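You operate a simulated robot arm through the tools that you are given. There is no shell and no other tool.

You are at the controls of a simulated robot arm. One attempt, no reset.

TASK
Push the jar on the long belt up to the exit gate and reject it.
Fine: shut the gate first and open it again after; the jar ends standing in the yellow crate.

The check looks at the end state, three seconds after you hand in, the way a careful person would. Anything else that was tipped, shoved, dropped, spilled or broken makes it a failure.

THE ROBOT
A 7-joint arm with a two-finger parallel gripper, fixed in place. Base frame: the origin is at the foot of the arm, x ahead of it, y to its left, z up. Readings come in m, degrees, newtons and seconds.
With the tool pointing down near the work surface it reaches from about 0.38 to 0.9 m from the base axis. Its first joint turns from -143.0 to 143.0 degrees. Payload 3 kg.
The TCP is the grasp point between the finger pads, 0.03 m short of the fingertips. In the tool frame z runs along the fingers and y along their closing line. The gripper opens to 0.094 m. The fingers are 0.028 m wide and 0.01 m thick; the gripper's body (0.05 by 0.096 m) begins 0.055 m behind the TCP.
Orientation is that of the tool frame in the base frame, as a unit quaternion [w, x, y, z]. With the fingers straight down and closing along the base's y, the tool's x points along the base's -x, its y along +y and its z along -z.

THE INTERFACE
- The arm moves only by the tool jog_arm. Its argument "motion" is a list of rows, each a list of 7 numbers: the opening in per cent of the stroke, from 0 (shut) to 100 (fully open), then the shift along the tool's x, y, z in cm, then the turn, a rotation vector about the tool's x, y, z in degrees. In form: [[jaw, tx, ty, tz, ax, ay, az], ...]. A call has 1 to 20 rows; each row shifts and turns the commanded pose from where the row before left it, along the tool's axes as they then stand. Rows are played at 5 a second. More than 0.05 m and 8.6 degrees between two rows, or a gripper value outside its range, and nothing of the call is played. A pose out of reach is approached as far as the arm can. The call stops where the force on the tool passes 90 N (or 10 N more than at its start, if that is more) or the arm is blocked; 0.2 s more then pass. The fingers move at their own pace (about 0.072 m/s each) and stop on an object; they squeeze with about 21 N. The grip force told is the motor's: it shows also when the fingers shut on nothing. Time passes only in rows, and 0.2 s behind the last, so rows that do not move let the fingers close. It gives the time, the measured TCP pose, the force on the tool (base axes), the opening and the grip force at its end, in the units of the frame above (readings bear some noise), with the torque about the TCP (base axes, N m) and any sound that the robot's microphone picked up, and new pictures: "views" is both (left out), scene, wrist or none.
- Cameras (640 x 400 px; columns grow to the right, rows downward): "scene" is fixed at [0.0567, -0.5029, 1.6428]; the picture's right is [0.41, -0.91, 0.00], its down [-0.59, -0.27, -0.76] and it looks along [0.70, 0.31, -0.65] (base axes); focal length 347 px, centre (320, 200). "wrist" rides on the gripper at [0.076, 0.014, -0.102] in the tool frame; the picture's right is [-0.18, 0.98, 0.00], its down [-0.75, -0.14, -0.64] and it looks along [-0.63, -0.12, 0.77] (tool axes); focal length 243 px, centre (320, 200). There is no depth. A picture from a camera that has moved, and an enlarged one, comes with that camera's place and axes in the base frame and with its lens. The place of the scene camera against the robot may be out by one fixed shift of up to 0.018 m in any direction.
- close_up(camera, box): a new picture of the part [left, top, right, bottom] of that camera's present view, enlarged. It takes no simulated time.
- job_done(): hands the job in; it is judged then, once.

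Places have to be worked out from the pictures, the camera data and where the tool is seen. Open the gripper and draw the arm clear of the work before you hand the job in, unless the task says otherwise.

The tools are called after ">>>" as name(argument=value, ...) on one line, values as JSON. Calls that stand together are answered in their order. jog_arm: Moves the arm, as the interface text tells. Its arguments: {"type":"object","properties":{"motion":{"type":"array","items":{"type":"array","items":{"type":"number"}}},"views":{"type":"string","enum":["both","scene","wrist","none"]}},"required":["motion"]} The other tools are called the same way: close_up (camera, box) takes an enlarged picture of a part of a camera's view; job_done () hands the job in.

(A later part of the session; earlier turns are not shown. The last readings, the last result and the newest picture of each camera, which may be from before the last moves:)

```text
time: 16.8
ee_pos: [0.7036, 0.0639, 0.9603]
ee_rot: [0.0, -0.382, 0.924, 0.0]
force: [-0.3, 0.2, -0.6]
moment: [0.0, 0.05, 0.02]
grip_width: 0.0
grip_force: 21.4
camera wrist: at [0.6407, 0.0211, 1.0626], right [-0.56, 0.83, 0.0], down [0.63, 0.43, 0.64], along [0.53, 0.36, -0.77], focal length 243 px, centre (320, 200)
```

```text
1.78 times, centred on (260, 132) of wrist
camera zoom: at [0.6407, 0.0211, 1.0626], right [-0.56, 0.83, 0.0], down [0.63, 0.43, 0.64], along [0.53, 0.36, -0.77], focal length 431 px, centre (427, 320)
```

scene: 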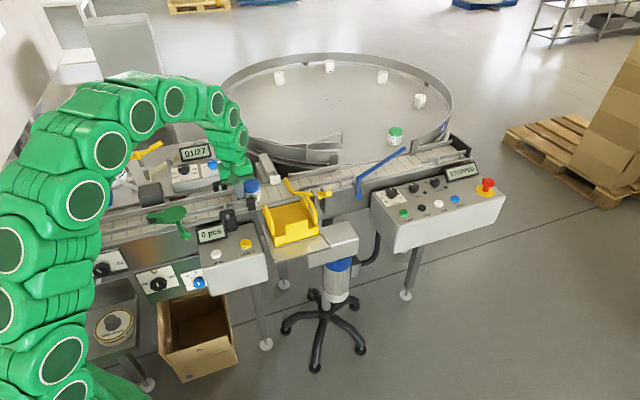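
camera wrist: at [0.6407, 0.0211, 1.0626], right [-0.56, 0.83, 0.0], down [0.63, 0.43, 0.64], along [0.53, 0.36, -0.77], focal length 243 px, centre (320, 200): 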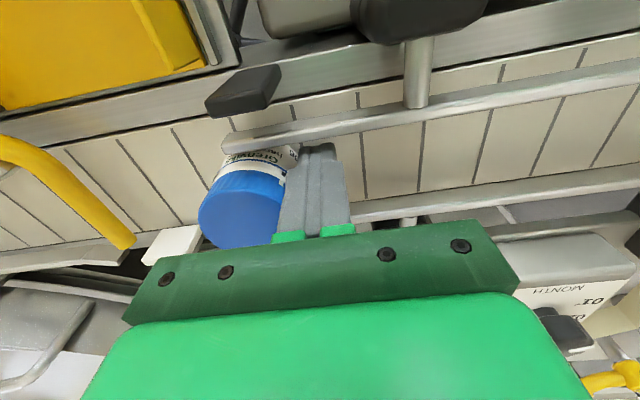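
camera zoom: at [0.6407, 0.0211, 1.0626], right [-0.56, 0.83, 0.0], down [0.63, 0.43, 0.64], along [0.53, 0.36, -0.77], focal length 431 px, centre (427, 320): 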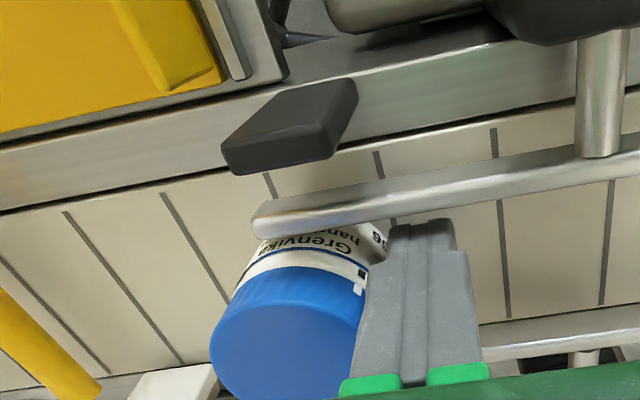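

The jar is moving upright with the fingers. I push 6 cm more and then check the remaining gap to the gate.

>>> jog_arm(motion=[[0, 0, -0.8, 0, 0, 0, 0], [0, 0, -0.8, 0, 0, 0, 0], [0, 0, -0.8, 0, 0, 0, 0], [0, 0, -0.8, 0, 0, 0, 0], [0, 0, -0.8, 0, 0, 0, 0], [0, 0, -0.8, 0, 0, 0, 0], [0, 0, -0.8, 0, 0, 0, 0], [0, 0, 0, 0, 0, 0, 0]])

>>> close_up(camera="scene", box=[220, 120, 340, 240])

>>> close_up(camera="wrist", box=[100, 20, 420, 245])

```text
time: 18.6
ee_pos: [0.7423, 0.0263, 0.9622]
ee_rot: [-0.001, -0.382, 0.924, -0.001]
force: [-0.4, 0.7, 0.4]
moment: [0.01, 0.01, -0.01]
grip_width: 0.0002
grip_force: 20.6
camera wrist: at [0.6797, -0.0185, 1.0637], right [-0.56, 0.83, 0.0], down [0.63, 0.43, 0.64], along [0.53, 0.36, -0.77], focal length 243 px, centre (320, 200)
```

scene: 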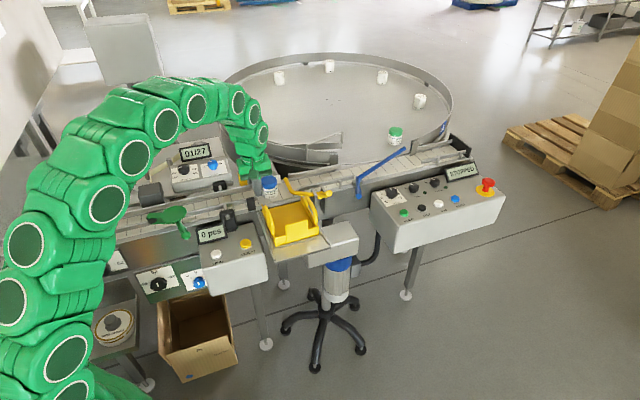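
wrist: 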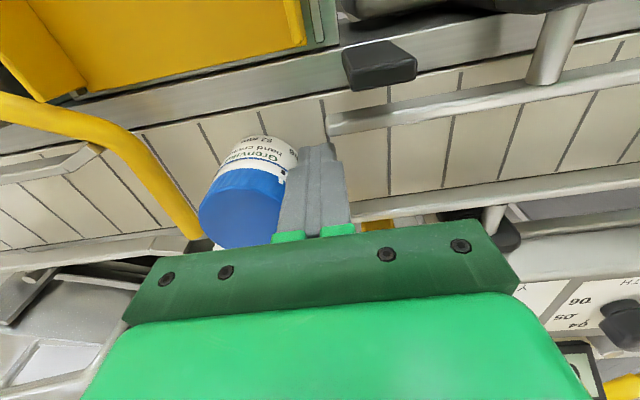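

```text
3.33 times, centred on (280, 180) of scene
camera zoom: at [0.0567, -0.5029, 1.6428], right [0.41, -0.91, 0.0], down [-0.59, -0.27, -0.76], along [0.7, 0.31, -0.65], focal length 1155 px, centre (453, 267)
```

zoom: 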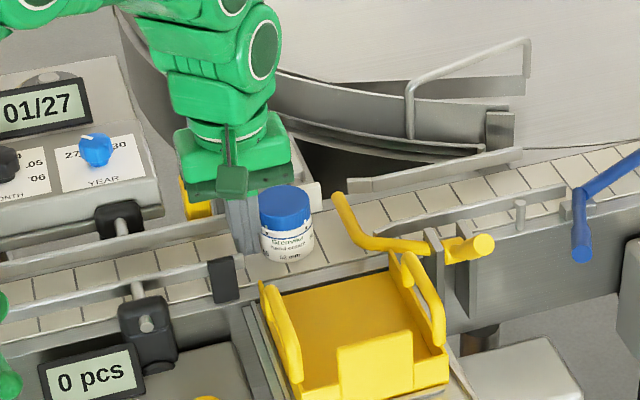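

```text
1.78 times, centred on (260, 132) of wrist
camera zoom: at [0.6797, -0.0185, 1.0637], right [-0.56, 0.83, 0.0], down [0.63, 0.43, 0.64], along [0.53, 0.36, -0.77], focal length 431 px, centre (427, 320)
```

zoom: 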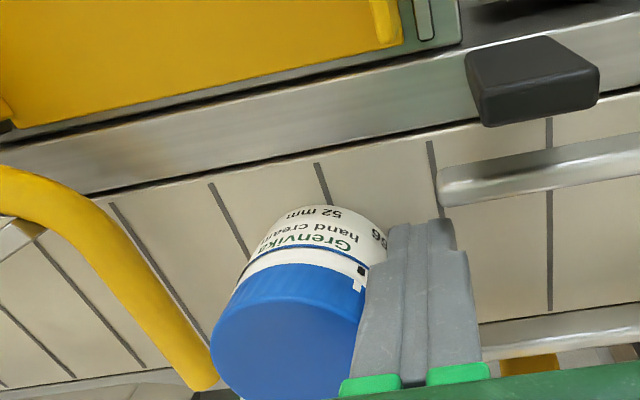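

The jar is about 3 cm from the gate and standing well. I push another 2.5 cm, then check.

>>> jog_arm(motion=[[0, 0, -0.8, 0, 0, 0, 0], [0, 0, -0.8, 0, 0, 0, 0], [0, 0, -0.8, 0, 0, 0, 0], [0, 0, 0, 0, 0, 0, 0]])

>>> close_up(camera="scene", box=[240, 140, 320, 220])

>>> close_up(camera="wrist", box=[100, 20, 420, 245])

```text
time: 19.6
ee_pos: [0.7595, 0.0076, 0.9613]
ee_rot: [-0.001, -0.382, 0.924, -0.001]
force: [-1.0, 0.9, -0.1]
moment: [-0.01, -0.03, 0.01]
grip_width: 0.0
grip_force: 21.5
camera wrist: at [0.6966, -0.0352, 1.0639], right [-0.56, 0.83, 0.0], down [0.63, 0.43, 0.64], along [0.53, 0.36, -0.77], focal length 243 px, centre (320, 200)
```

scene: 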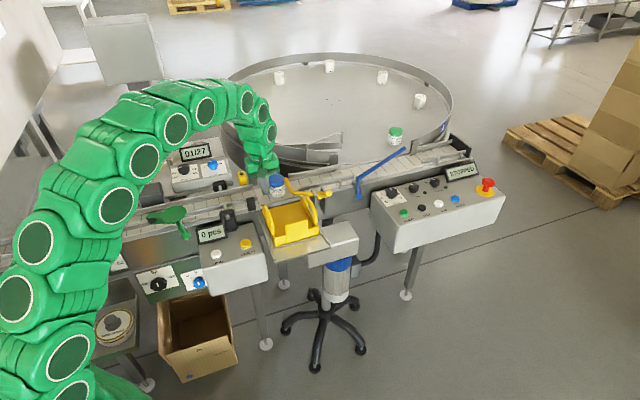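
wrist: 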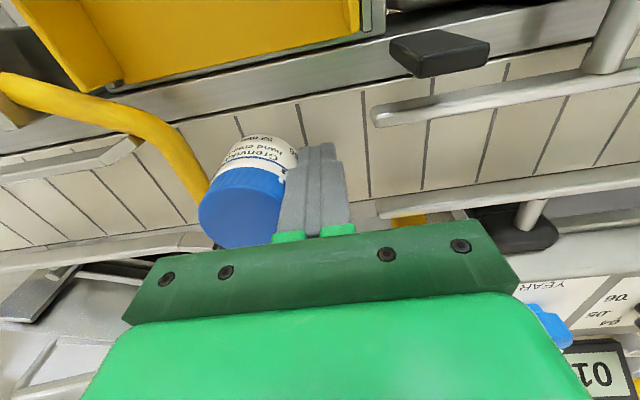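

```text
5.00 times, centred on (280, 180) of scene
camera zoom: at [0.0567, -0.5029, 1.6428], right [0.41, -0.91, 0.0], down [-0.59, -0.27, -0.76], along [0.7, 0.31, -0.65], focal length 1733 px, centre (520, 300)
```

zoom: 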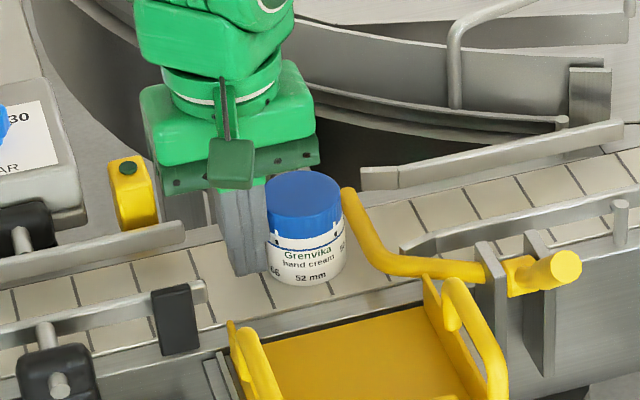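

```text
1.78 times, centred on (260, 132) of wrist
camera zoom: at [0.6966, -0.0352, 1.0639], right [-0.56, 0.83, 0.0], down [0.63, 0.43, 0.64], along [0.53, 0.36, -0.77], focal length 431 px, centre (427, 320)
```

zoom: 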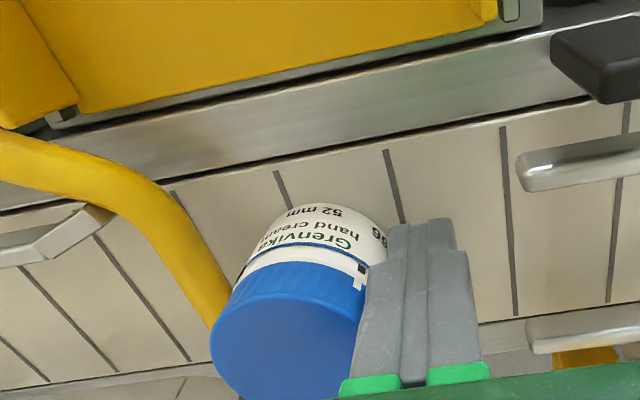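

Only a few mm remain between jar and gate. I creep in 2 mm steps.

>>> jog_arm(motion=[[0, 0, -0.2, 0, 0, 0, 0], [0, 0, -0.2, 0, 0, 0, 0], [0, 0, 0, 0, 0, 0, 0]])

>>> close_up(camera="scene", box=[260, 160, 310, 210])

>>> close_up(camera="wrist", box=[100, 20, 420, 245])

```text
time: 20.4
ee_pos: [0.7615, 0.0067, 0.9615]
ee_rot: [-0.001, -0.383, 0.924, -0.002]
force: [-1.0, 0.0, -0.5]
moment: [0.02, 0.0, 0.03]
grip_width: 0.0002
grip_force: 20.6
camera wrist: at [0.6994, -0.0375, 1.0641], right [-0.56, 0.83, 0.0], down [0.63, 0.43, 0.64], along [0.53, 0.36, -0.77], focal length 243 px, centre (320, 200)
```

scene: 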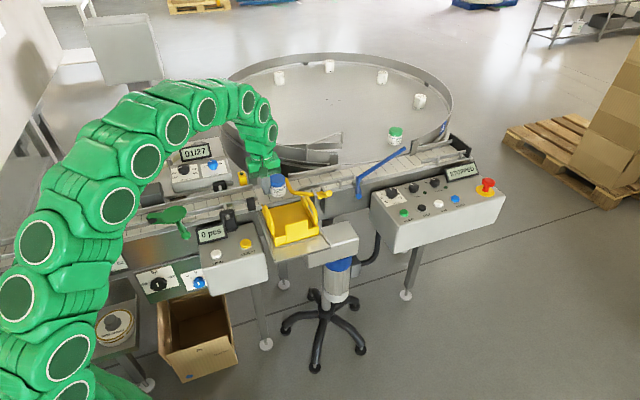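
wrist: 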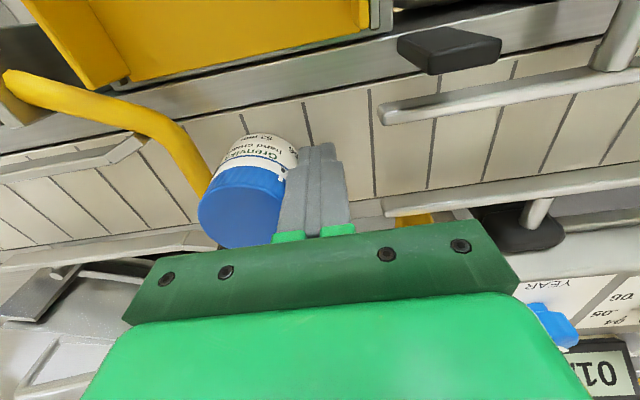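

```text
8.00 times, centred on (285, 185) of scene
camera zoom: at [0.0567, -0.5029, 1.6428], right [0.41, -0.91, 0.0], down [-0.59, -0.27, -0.76], along [0.7, 0.31, -0.65], focal length 2773 px, centre (600, 320)
```

zoom: 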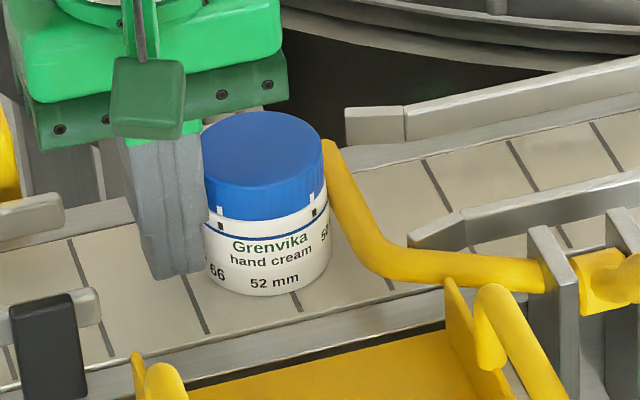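

```text
1.78 times, centred on (260, 132) of wrist
camera zoom: at [0.6994, -0.0375, 1.0641], right [-0.56, 0.83, 0.0], down [0.63, 0.43, 0.64], along [0.53, 0.36, -0.77], focal length 431 px, centre (427, 320)
```

zoom: 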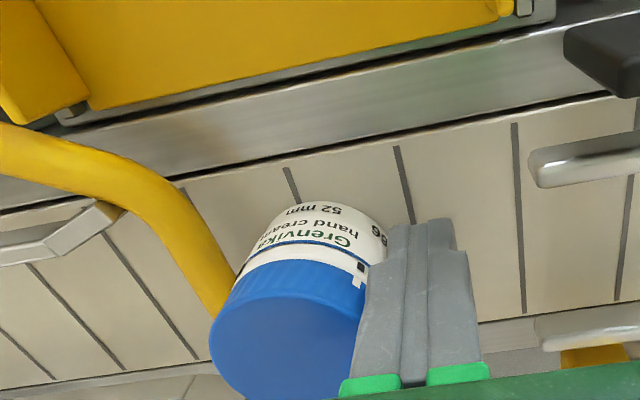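

The jar looks to be at or within a couple of mm of the gate. I advance 2–3 mm more in 1 mm steps to feel for contact.

>>> jog_arm(motion=[[0, 0, -0.1, 0, 0, 0, 0], [0, 0, -0.1, 0, 0, 0, 0], [0, 0, 0, 0, 0, 0, 0]])

>>> close_up(camera="scene", box=[260, 160, 310, 210])

```text
time: 21.1
ee_pos: [0.7643, 0.0059, 0.9614]
ee_rot: [-0.001, -0.383, 0.924, 0.0]
force: [-5.2, 5.2, 2.6]
moment: [-0.03, -0.06, 0.06]
grip_width: 0.0
grip_force: 20.8
camera wrist: at [0.7009, -0.0383, 1.064], right [-0.56, 0.83, 0.0], down [0.63, 0.43, 0.64], along [0.53, 0.36, -0.77], focal length 243 px, centre (320, 200)
```

scene: 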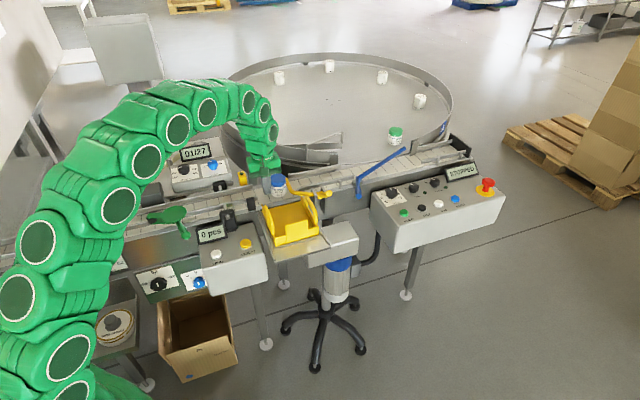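
wrist: 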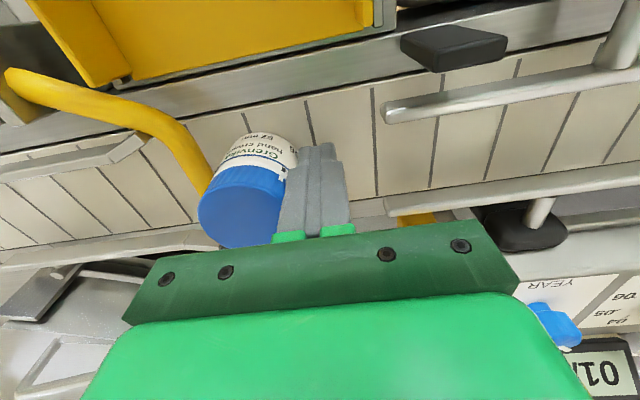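

```text
8.00 times, centred on (285, 185) of scene
camera zoom: at [0.0567, -0.5029, 1.6428], right [0.41, -0.91, 0.0], down [-0.59, -0.27, -0.76], along [0.7, 0.31, -0.65], focal length 2773 px, centre (600, 320)
```

zoom: 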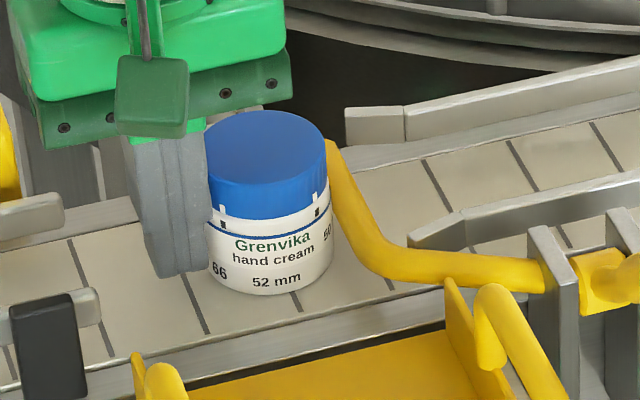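

Contact force of about 7 N confirms the jar is against the gate, opposite the pusher. I back off, raise, and move above the REJECT button (estimated at [0.580,-0.031,0.900]).

>>> jog_arm(motion=[[0, 0, 0.5, 0, 0, 0, 0], [0, 0, 1, 0, 0, 0, 0], [0, 0, 0, -3, 0, 0, 0], [0, 0, 0, -4, 0, 0, 0], [0, 0, 0, -4, 0, 0, 0], [0, 0, 0, -3, 0, 0, 0], [0, 4, 2, 0, 0, 0, 0], [0, 4, 2, 0, 0, 0, 0], [0, 4, 2, 0, 0, 0, 0], [0, 3.5, 2.5, 0, 0, 0, 0], [0, 0, 0, 0, 0, 0, 0]])

>>> close_up(camera="scene", box=[190, 150, 330, 280])

>>> close_up(camera="wrist", box=[160, 0, 480, 245])

```text
time: 23.6
ee_pos: [0.5833, -0.0338, 1.1016]
ee_rot: [0.0, -0.383, 0.924, -0.001]
force: [-0.3, 0.4, -0.2]
moment: [0.04, 0.01, 0.06]
grip_width: 0.0
grip_force: 20.5
camera wrist: at [0.5203, -0.0789, 1.2046], right [-0.56, 0.83, 0.0], down [0.63, 0.43, 0.64], along [0.53, 0.36, -0.77], focal length 243 px, centre (320, 200)
```

scene: 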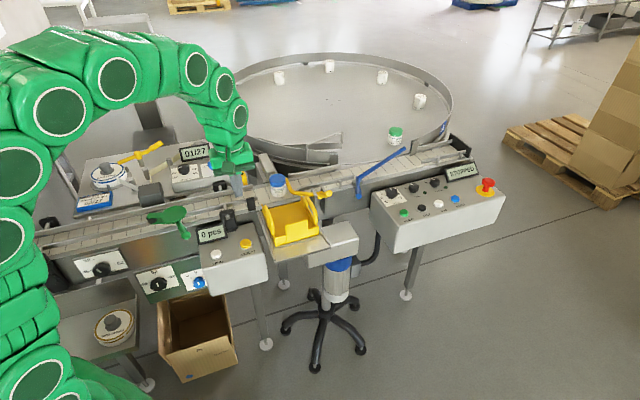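
wrist: 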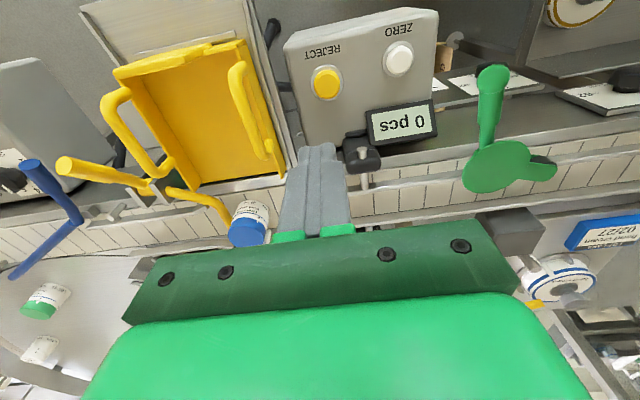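

```text
3.08 times, centred on (260, 215) of scene
camera zoom: at [0.0567, -0.5029, 1.6428], right [0.41, -0.91, 0.0], down [-0.59, -0.27, -0.76], along [0.7, 0.31, -0.65], focal length 1066 px, centre (505, 154)
```

zoom: 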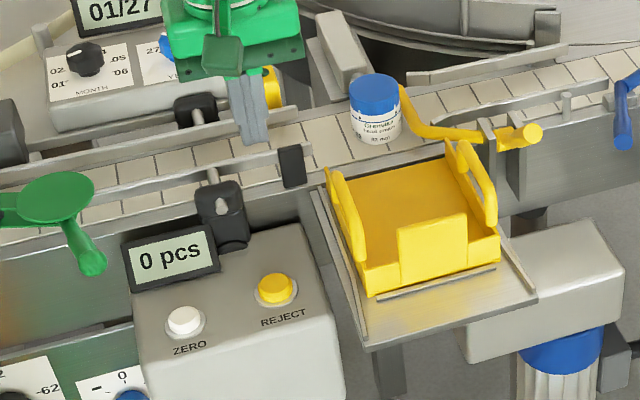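

```text
1.63 times, centred on (320, 122) of wrist
camera zoom: at [0.5203, -0.0789, 1.2046], right [-0.56, 0.83, 0.0], down [0.63, 0.43, 0.64], along [0.53, 0.36, -0.77], focal length 396 px, centre (320, 326)
```

zoom: 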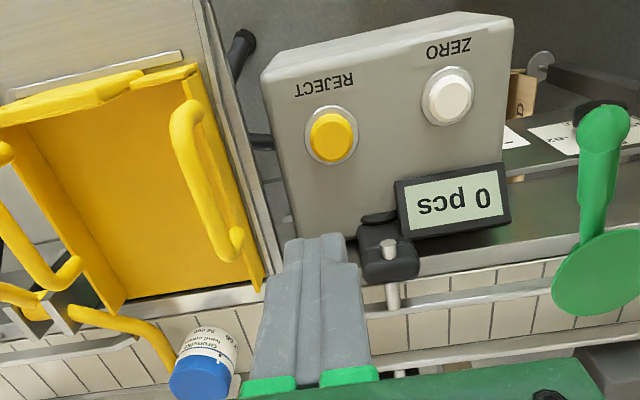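

The button is confirmed at about [0.580,-0.031,0.903]. The jar stands against the shut gate. I lower the closed fingertips to just above the button.

>>> jog_arm(motion=[[0, 0.2, 0.4, 3, 0, 0, 0], [0, 0, 0, 4, 0, 0, 0], [0, 0, 0, 4, 0, 0, 0], [0, 0, 0, 3.5, 0, 0, 0], [0, 0, 0, 0, 0, 0, 0]])

>>> close_up(camera="scene", box=[190, 190, 290, 290])

>>> close_up(camera="wrist", box=[220, 50, 420, 245])

```text
time: 24.8
ee_pos: [0.5799, -0.032, 0.9558]
ee_rot: [0.0, -0.382, 0.924, -0.001]
force: [0.6, -0.7, -0.2]
moment: [0.04, -0.02, -0.02]
grip_width: 0.0002
grip_force: 21.3
camera wrist: at [0.5166, -0.0758, 1.0584], right [-0.56, 0.83, 0.0], down [0.63, 0.43, 0.64], along [0.53, 0.36, -0.77], focal length 243 px, centre (320, 200)
```

scene: 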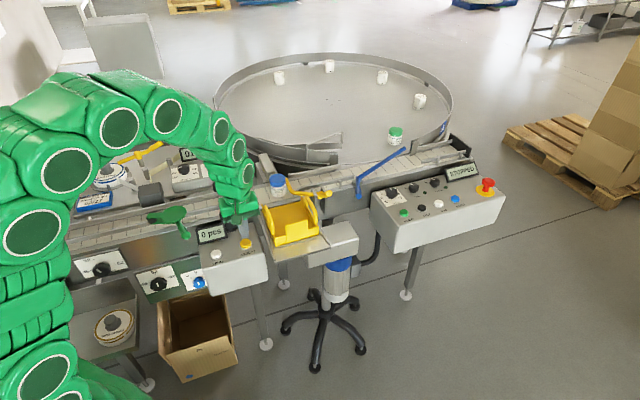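
wrist: 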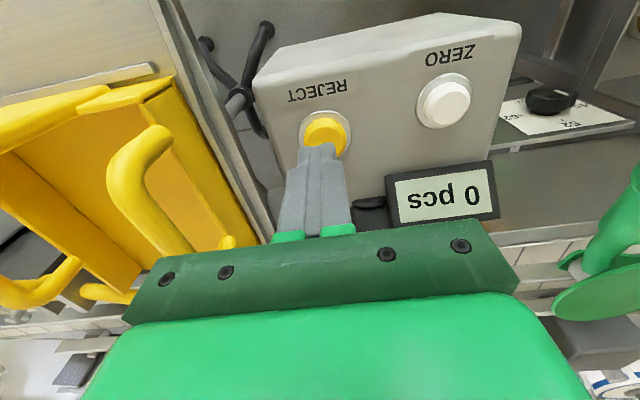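

```text
4.00 times, centred on (240, 240) of scene
camera zoom: at [0.0567, -0.5029, 1.6428], right [0.41, -0.91, 0.0], down [-0.59, -0.27, -0.76], along [0.7, 0.31, -0.65], focal length 1386 px, centre (640, 40)
```

zoom: 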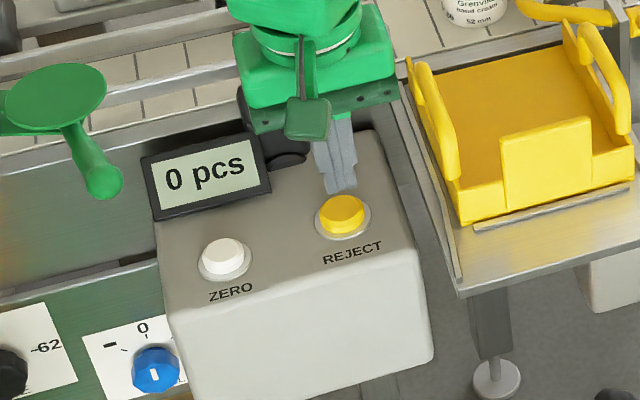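

```text
2.05 times, centred on (320, 148) of wrist
camera zoom: at [0.5166, -0.0758, 1.0584], right [-0.56, 0.83, 0.0], down [0.63, 0.43, 0.64], along [0.53, 0.36, -0.77], focal length 498 px, centre (320, 308)
```

zoom: 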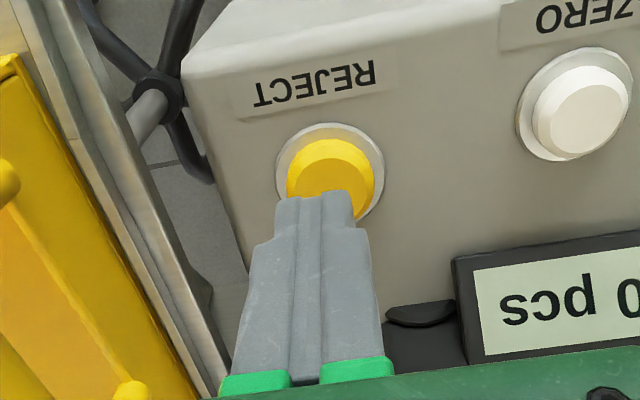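

The fingertips are above the button, about 4 mm too far downstream. I correct and press down in small steps.

>>> jog_arm(motion=[[0, 0, 0.4, 1, 0, 0, 0], [0, 0, 0, 0.6, 0, 0, 0], [0, 0, 0, 0.3, 0, 0, 0], [0, 0, 0, 0.3, 0, 0, 0], [0, 0, 0, 0, 0, 0, 0]])

>>> close_up(camera="scene", box=[210, 150, 330, 270])

```text
time: 25.9
ee_pos: [0.5775, -0.0311, 0.934]
ee_rot: [-0.001, -0.382, 0.924, -0.001]
force: [0.2, 0.3, -0.3]
moment: [0.04, 0.01, 0.01]
grip_width: 0.0
grip_force: 21.3
camera wrist: at [0.5136, -0.0741, 1.0361], right [-0.56, 0.83, 0.0], down [0.63, 0.43, 0.64], along [0.53, 0.36, -0.77], focal length 243 px, centre (320, 200)
```

scene: 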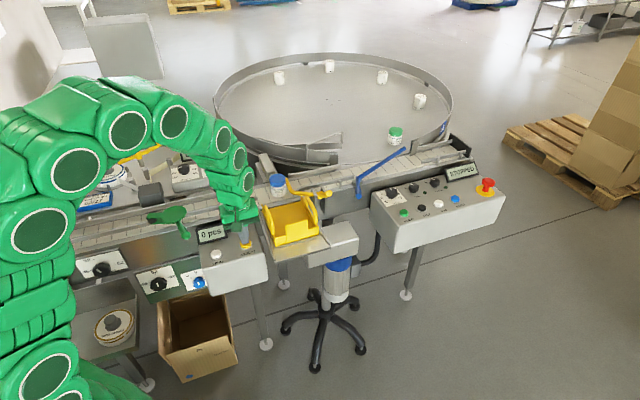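
wrist: 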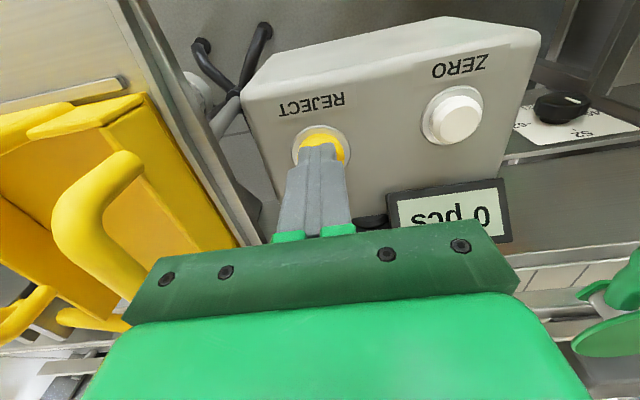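

```text
3.33 times, centred on (270, 210) of scene
camera zoom: at [0.0567, -0.5029, 1.6428], right [0.41, -0.91, 0.0], down [-0.59, -0.27, -0.76], along [0.7, 0.31, -0.65], focal length 1155 px, centre (487, 167)
```

zoom: 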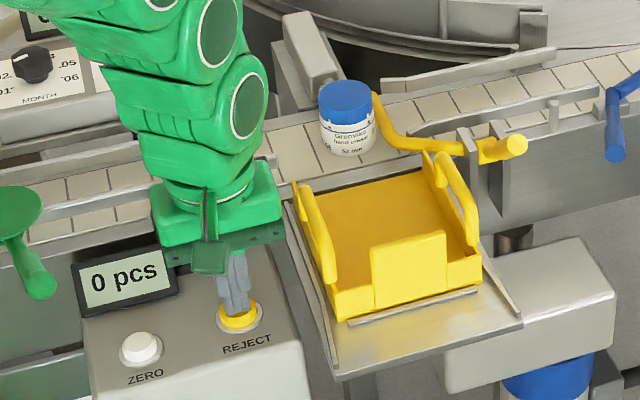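

No contact yet (tip z≈0.904). I continue pressing in 2 mm steps.

>>> jog_arm(motion=[[0, 0, 0, 0.2, 0, 0, 0], [0, 0, 0, 0.2, 0, 0, 0], [0, 0, 0, 0.2, 0, 0, 0], [0, 0, 0, 0, 0, 0, 0]])

>>> close_up(camera="scene", box=[210, 150, 330, 270])

```text
time: 26.9
ee_pos: [0.5754, -0.0305, 0.9269]
ee_rot: [-0.001, -0.383, 0.924, -0.001]
force: [-0.8, 0.6, 0.4]
moment: [0.01, -0.01, -0.01]
grip_width: 0.0
grip_force: 20.8
camera wrist: at [0.5135, -0.0738, 1.0303], right [-0.56, 0.83, 0.0], down [0.63, 0.43, 0.64], along [0.53, 0.36, -0.77], focal length 243 px, centre (320, 200)
```

scene: 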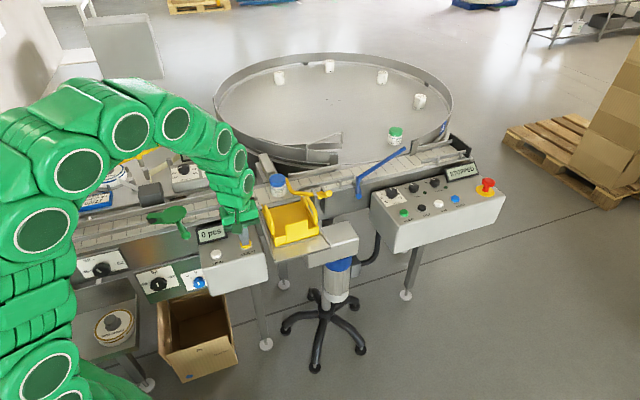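
wrist: 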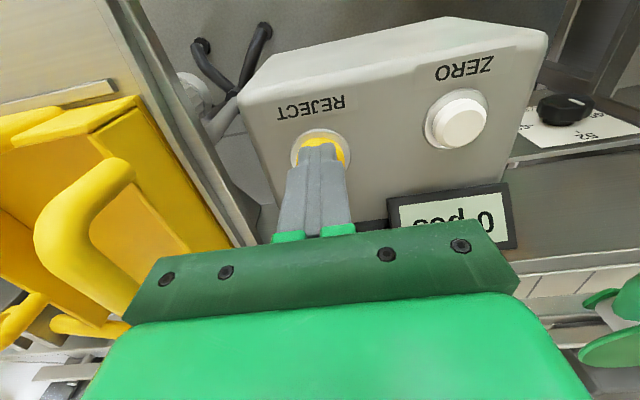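

```text
3.33 times, centred on (270, 210) of scene
camera zoom: at [0.0567, -0.5029, 1.6428], right [0.41, -0.91, 0.0], down [-0.59, -0.27, -0.76], along [0.7, 0.31, -0.65], focal length 1155 px, centre (487, 167)
```

zoom: 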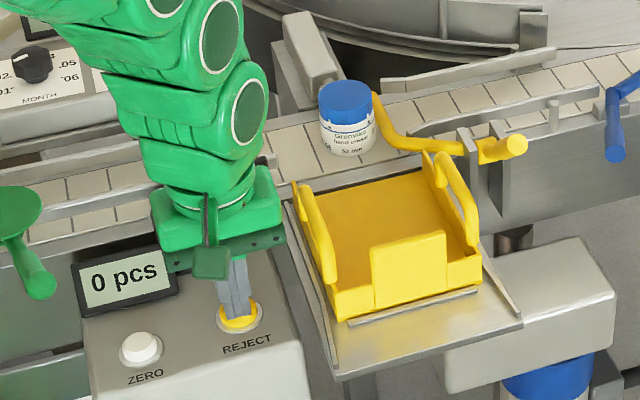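

Still no contact force; tip z≈0.897. I continue carefully in 2 mm steps.

>>> jog_arm(motion=[[0, 0, 0, 0.2, 0, 0, 0], [0, 0, 0, 0.2, 0, 0, 0], [0, 0, 0, 0, 0, 0, 0]])

>>> close_up(camera="scene", box=[220, 190, 290, 260])

>>> close_up(camera="wrist", box=[240, 80, 520, 250])

```text
time: 27.8
ee_pos: [0.5764, -0.0311, 0.9249]
ee_rot: [0.0, -0.383, 0.924, -0.001]
force: [0.5, -0.2, 1.4]
moment: [-0.04, -0.02, 0.04]
grip_width: 0.0
grip_force: 21.0
camera wrist: at [0.5137, -0.0742, 1.027], right [-0.56, 0.83, 0.0], down [0.63, 0.43, 0.64], along [0.53, 0.36, -0.77], focal length 243 px, centre (320, 200)
```

scene: 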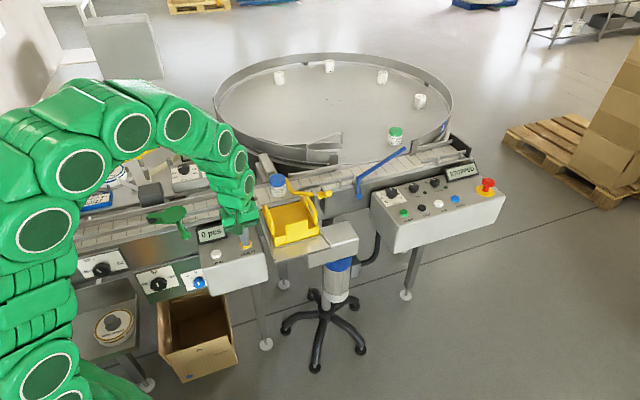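
wrist: 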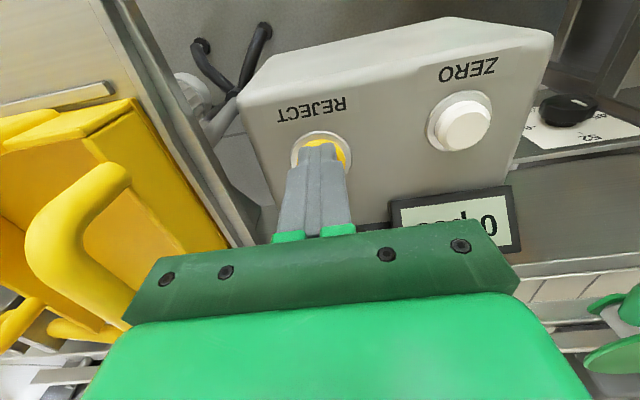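

```text
5.71 times, centred on (255, 225) of scene
camera zoom: at [0.0567, -0.5029, 1.6428], right [0.41, -0.91, 0.0], down [-0.59, -0.27, -0.76], along [0.7, 0.31, -0.65], focal length 1980 px, centre (691, 57)
```

zoom: 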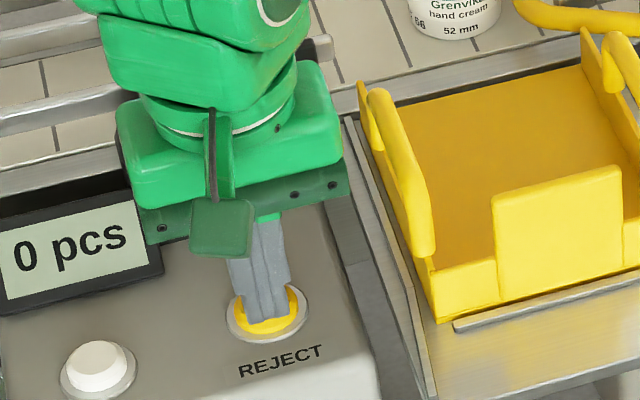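

```text
2.29 times, centred on (380, 165) of wrist
camera zoom: at [0.5137, -0.0742, 1.027], right [-0.56, 0.83, 0.0], down [0.63, 0.43, 0.64], along [0.53, 0.36, -0.77], focal length 555 px, centre (183, 280)
```

zoom: 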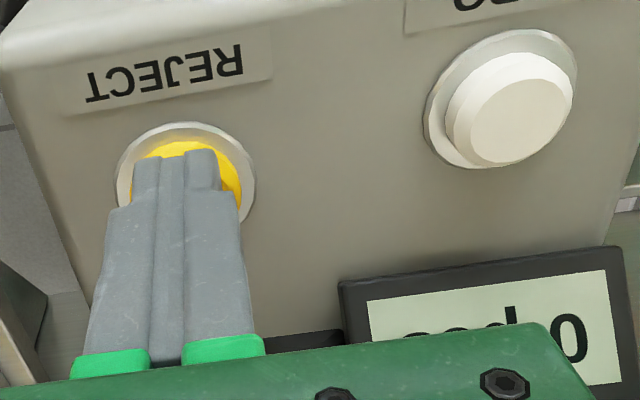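

A small contact force now shows on the button. I press further by 2 mm steps.

>>> jog_arm(motion=[[0, 0, 0, 0.2, 0, 0, 0], [0, 0, 0, 0.2, 0, 0, 0], [0, 0, 0, 0, 0, 0, 0]])

>>> close_up(camera="scene", box=[220, 150, 320, 250])

```text
time: 28.6
ee_pos: [0.5777, -0.0299, 0.9206]
ee_rot: [-0.001, -0.383, 0.924, -0.001]
force: [-1.4, -1.2, 3.8]
moment: [0.02, 0.03, 0.02]
grip_width: 0.0001
grip_force: 21.0
heard: click
camera wrist: at [0.5138, -0.0742, 1.0233], right [-0.56, 0.83, 0.0], down [0.63, 0.43, 0.64], along [0.53, 0.36, -0.77], focal length 243 px, centre (320, 200)
```

scene: 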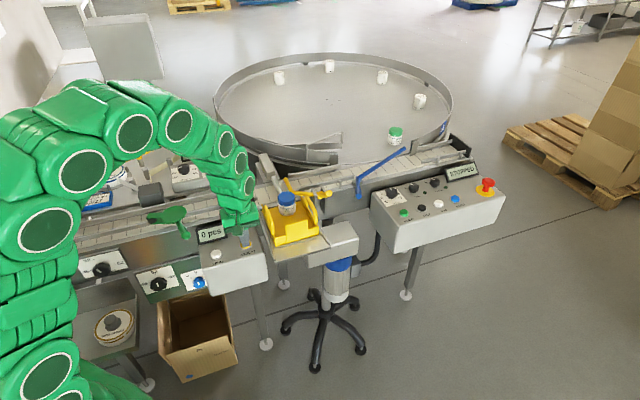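
wrist: 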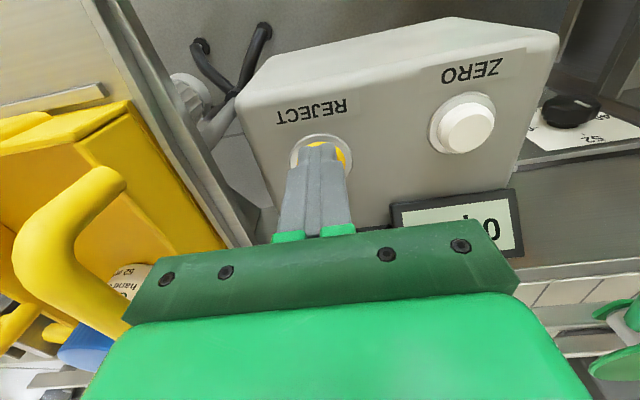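

```text
4.00 times, centred on (270, 200) of scene
camera zoom: at [0.0567, -0.5029, 1.6428], right [0.41, -0.91, 0.0], down [-0.59, -0.27, -0.76], along [0.7, 0.31, -0.65], focal length 1386 px, centre (520, 200)
```

zoom: 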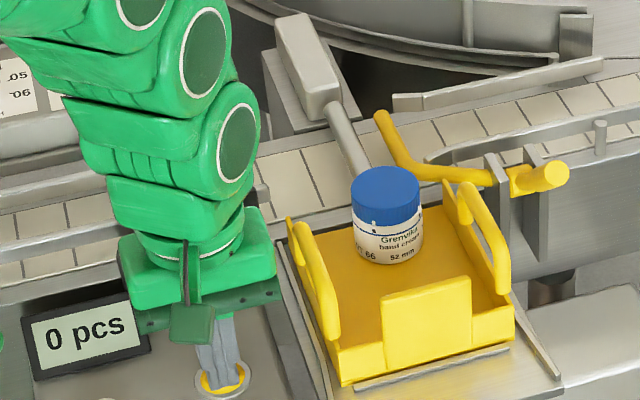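

Click heard: the pusher extended and the jar now stands in the crate. I release the button and raise the arm, letting the pusher retract.

>>> jog_arm(motion=[[0, 0, 0, -1, 0, 0, 0], [0, 0, 0, -3, 0, 0, 0], [0, 0, 0, -4, 0, 0, 0], [0, 0, 0, -4.5, 0, 0, 0], [0, 0, 0, -4.5, 0, 0, 0], [0, 0, 0, 0, 0, 0, 0], [0, 0, 0, 0, 0, 0, 0], [0, 0, 0, 0, 0, 0, 0]])

>>> close_up(camera="scene", box=[220, 130, 340, 250])

>>> close_up(camera="wrist", box=[0, 0, 320, 245])

```text
time: 30.4
ee_pos: [0.5778, -0.0298, 1.0909]
ee_rot: [-0.001, -0.382, 0.924, -0.001]
force: [-0.7, -0.9, -0.2]
moment: [0.03, 0.04, -0.04]
grip_width: 0.0
grip_force: 20.3
camera wrist: at [0.5139, -0.0727, 1.1936], right [-0.56, 0.83, 0.0], down [0.63, 0.43, 0.64], along [0.53, 0.36, -0.77], focal length 243 px, centre (320, 200)
```

scene: 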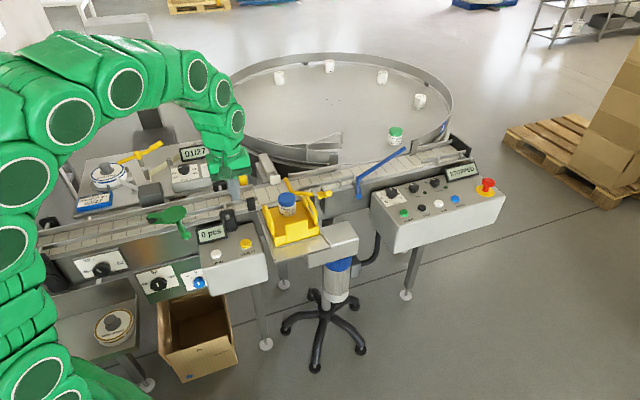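
wrist: 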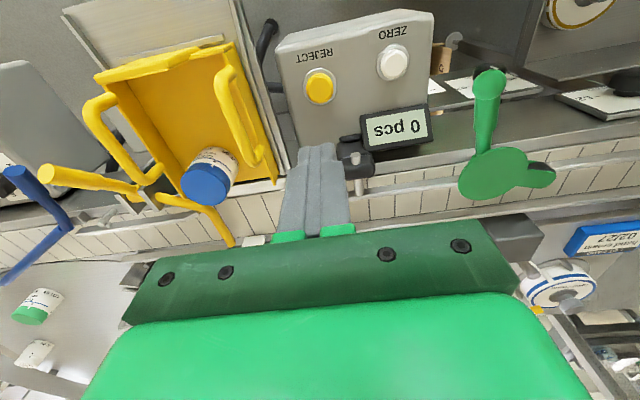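

```text
3.33 times, centred on (280, 190) of scene
camera zoom: at [0.0567, -0.5029, 1.6428], right [0.41, -0.91, 0.0], down [-0.59, -0.27, -0.76], along [0.7, 0.31, -0.65], focal length 1155 px, centre (453, 233)
```

zoom: 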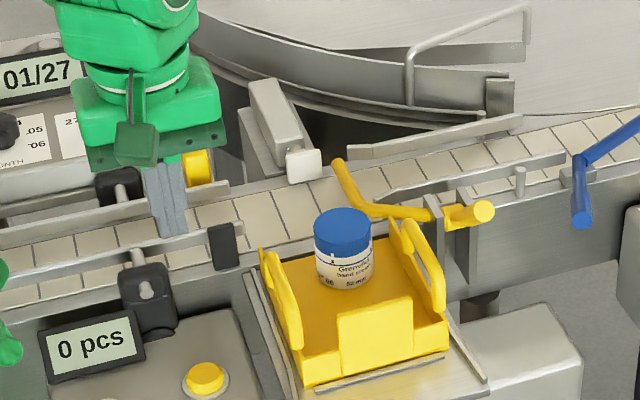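

```text
1.63 times, centred on (160, 122) of wrist
camera zoom: at [0.5139, -0.0727, 1.1936], right [-0.56, 0.83, 0.0], down [0.63, 0.43, 0.64], along [0.53, 0.36, -0.77], focal length 396 px, centre (581, 326)
```

zoom: 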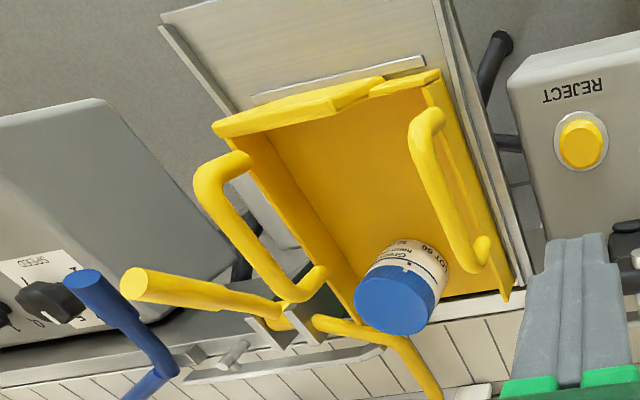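

The jar stands in the crate and the pusher has retracted. The raised handle end is now at about [0.760,-0.207,1.006]; to open the gate I'll press it down from above. I raise, turn the tool 90° (narrow side toward the crate), and move over the handle.

>>> jog_arm(motion=[[0, 0, 0, -3, 0, 0, 0], [0, 0, 0, -3, 0, 0, 8], [0, 0, 0, 0, 0, 0, 8.2], [0, 0, 0, 0, 0, 0, 8.2], [0, 0, 0, 0, 0, 0, 8.2], [0, 0, 0, 0, 0, 0, 8.2], [0, 0, 0, 0, 0, 0, 8.2], [0, 0, 0, 0, 0, 0, 8.2], [0, 0, 0, 0, 0, 0, 8.2], [0, 0, 0, 0, 0, 0, 8.2], [0, 0, 0, 0, 0, 0, 8.2], [0, 0, 0, 0, 0, 0, 8.2], [0, 0, 0, 0, 0, 0, 0]])

```text
time: 33.1
ee_pos: [0.5772, -0.0289, 1.1487]
ee_rot: [0.0, 0.383, 0.924, 0.0]
force: [-0.2, -0.1, -0.3]
moment: [0.01, 0.02, -0.03]
grip_width: 0.0
grip_force: 21.1
camera wrist: at [0.5344, 0.0342, 1.2517], right [0.83, 0.56, 0.0], down [0.43, -0.63, 0.64], along [0.36, -0.53, -0.77], focal length 243 px, centre (320, 200)
```

scene: 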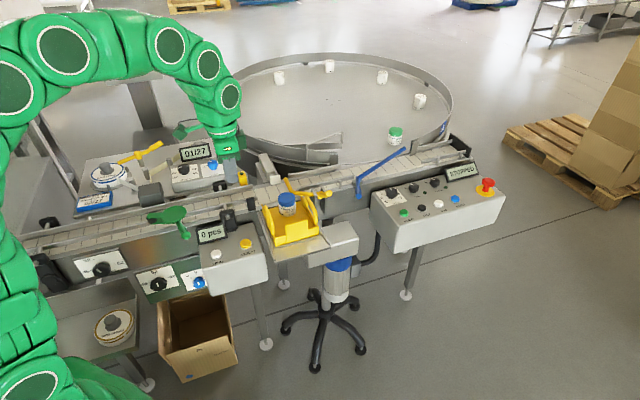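
wrist: 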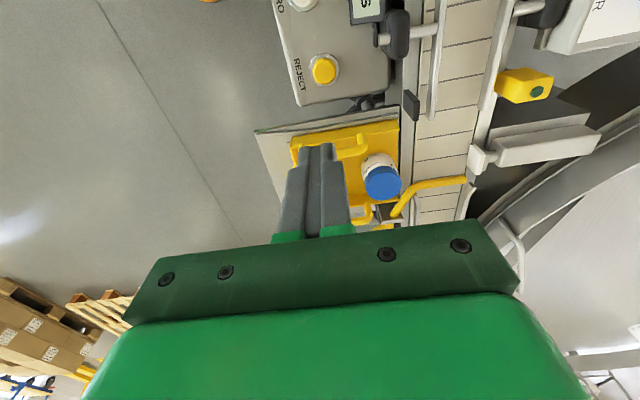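

Orientation is right (tool x now upstream). I travel downstream at height to above the handle.

>>> jog_arm(motion=[[0, -4.2, 0.3, 0, 0, 0, 0], [0, -4.2, 0.3, 0, 0, 0, 0], [0, -4.2, 0.4, 0, 0, 0, 0], [0, -4.2, 0.4, 0, 0, 0, 0], [0, -4.2, 0.3, 0, 0, 0, 0], [0, -4.3, 0.3, 0, 0, 0, 0], [0, 0, 0, 3, 0, 0, 0], [0, 0, 0, 2, 0, 0, 0], [0, 0, 0, 0, 0, 0, 0]])

>>> close_up(camera="scene", box=[260, 130, 380, 250])

>>> close_up(camera="wrist", box=[200, 0, 480, 245])

```text
time: 35.1
ee_pos: [0.7681, -0.1923, 1.0986]
ee_rot: [-0.001, 0.383, 0.924, -0.001]
force: [0.9, -0.3, -0.6]
moment: [-0.03, 0.05, -0.04]
grip_width: 0.0001
grip_force: 21.1
camera wrist: at [0.7256, -0.1294, 1.2019], right [0.83, 0.56, 0.0], down [0.43, -0.63, 0.64], along [0.36, -0.53, -0.77], focal length 243 px, centre (320, 200)
```

scene: 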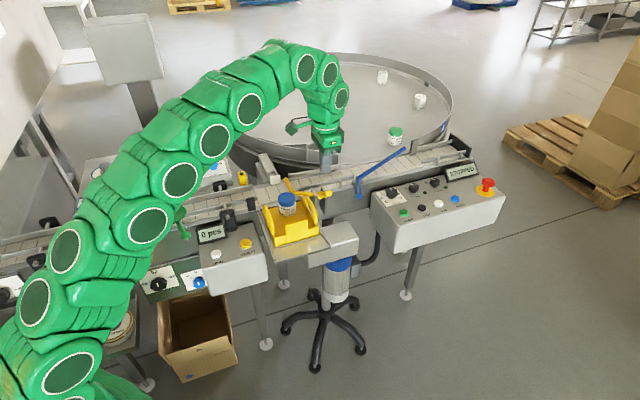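
wrist: 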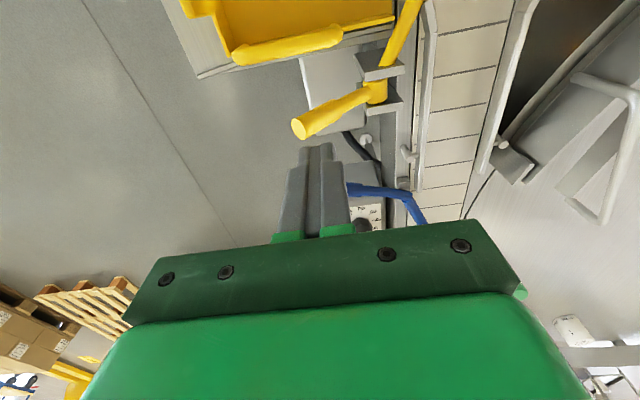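

```text
3.33 times, centred on (320, 190) of scene
camera zoom: at [0.0567, -0.5029, 1.6428], right [0.41, -0.91, 0.0], down [-0.59, -0.27, -0.76], along [0.7, 0.31, -0.65], focal length 1155 px, centre (320, 233)
```

zoom: 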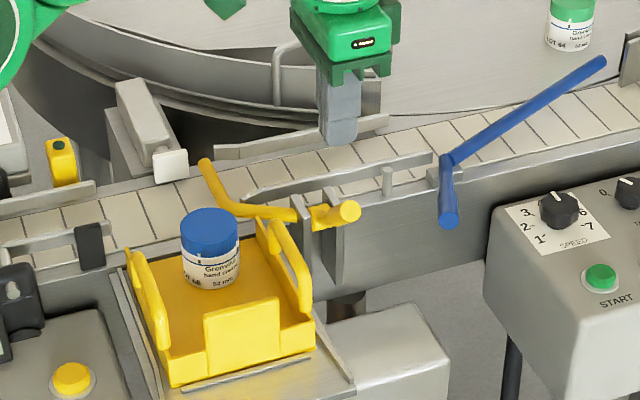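

```text
1.63 times, centred on (340, 122) of wrist
camera zoom: at [0.7256, -0.1294, 1.2019], right [0.83, 0.56, 0.0], down [0.43, -0.63, 0.64], along [0.36, -0.53, -0.77], focal length 396 px, centre (287, 326)
```

zoom: 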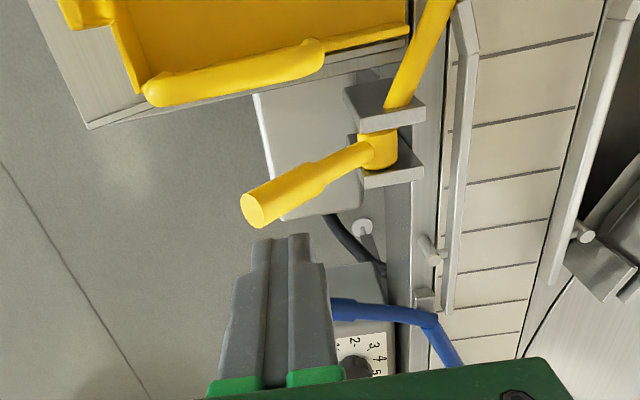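

The handle end is confirmed at [0.760,-0.207,1.009] and the fingertips hover just above it. I descend onto its upper side and press along its arc.

>>> jog_arm(motion=[[0, -0.5, 0.3, 2.5, 0, 0, 0], [0, 0, 0, 2.5, 0, 0, 0], [0, 0, -0.4, 1.0, 0, 0, 0], [0, 0, -0.5, 1.2, 0, 0, 0], [0, 0, -0.5, 1.2, 0, 0, 0], [0, 0, 0, 0, 0, 0, 0]])

>>> close_up(camera="scene", box=[260, 130, 380, 250])

>>> close_up(camera="wrist", box=[200, 0, 480, 245])

```text
time: 36.5
ee_pos: [0.7668, -0.2058, 1.0174]
ee_rot: [0.0, 0.383, 0.924, -0.001]
force: [1.7, 0.0, 0.6]
moment: [0.0, -0.02, 0.03]
grip_width: 0.0
grip_force: 20.7
camera wrist: at [0.7228, -0.1424, 1.118], right [0.83, 0.56, 0.0], down [0.43, -0.63, 0.64], along [0.36, -0.53, -0.77], focal length 243 px, centre (320, 200)
```

scene: 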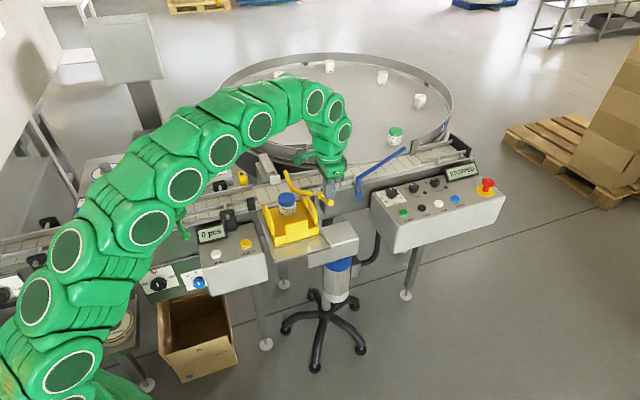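
wrist: 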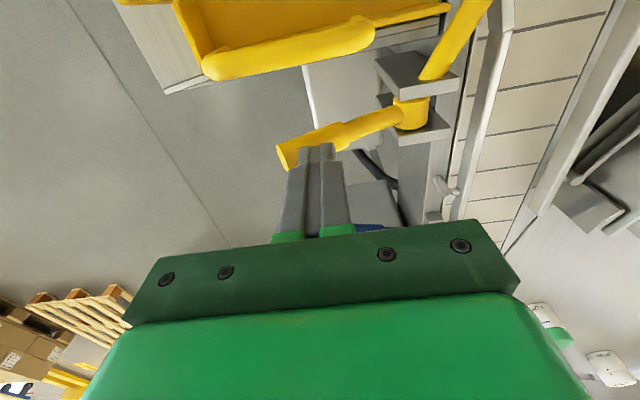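

```text
3.33 times, centred on (320, 190) of scene
camera zoom: at [0.0567, -0.5029, 1.6428], right [0.41, -0.91, 0.0], down [-0.59, -0.27, -0.76], along [0.7, 0.31, -0.65], focal length 1155 px, centre (320, 233)
```

zoom: 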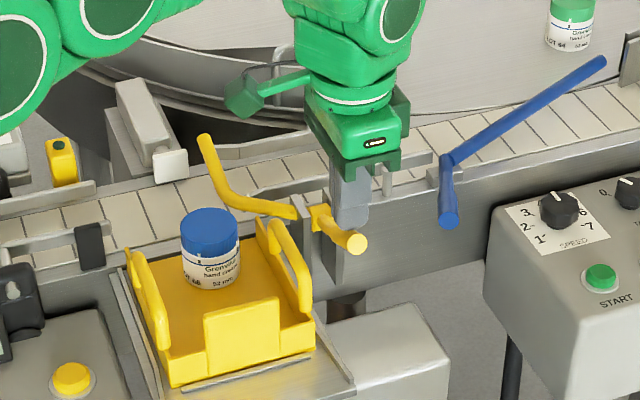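

```text
1.63 times, centred on (340, 122) of wrist
camera zoom: at [0.7228, -0.1424, 1.118], right [0.83, 0.56, 0.0], down [0.43, -0.63, 0.64], along [0.36, -0.53, -0.77], focal length 396 px, centre (287, 326)
```

zoom: 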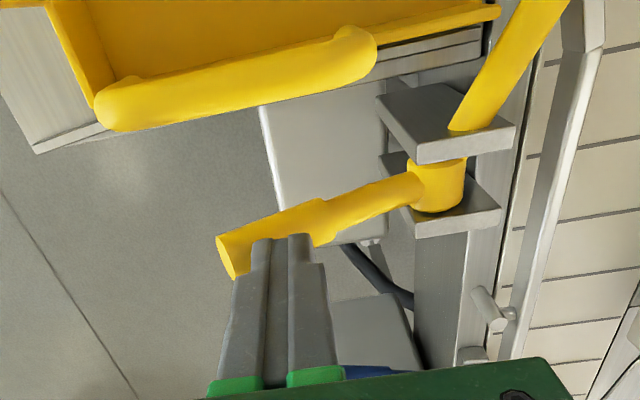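

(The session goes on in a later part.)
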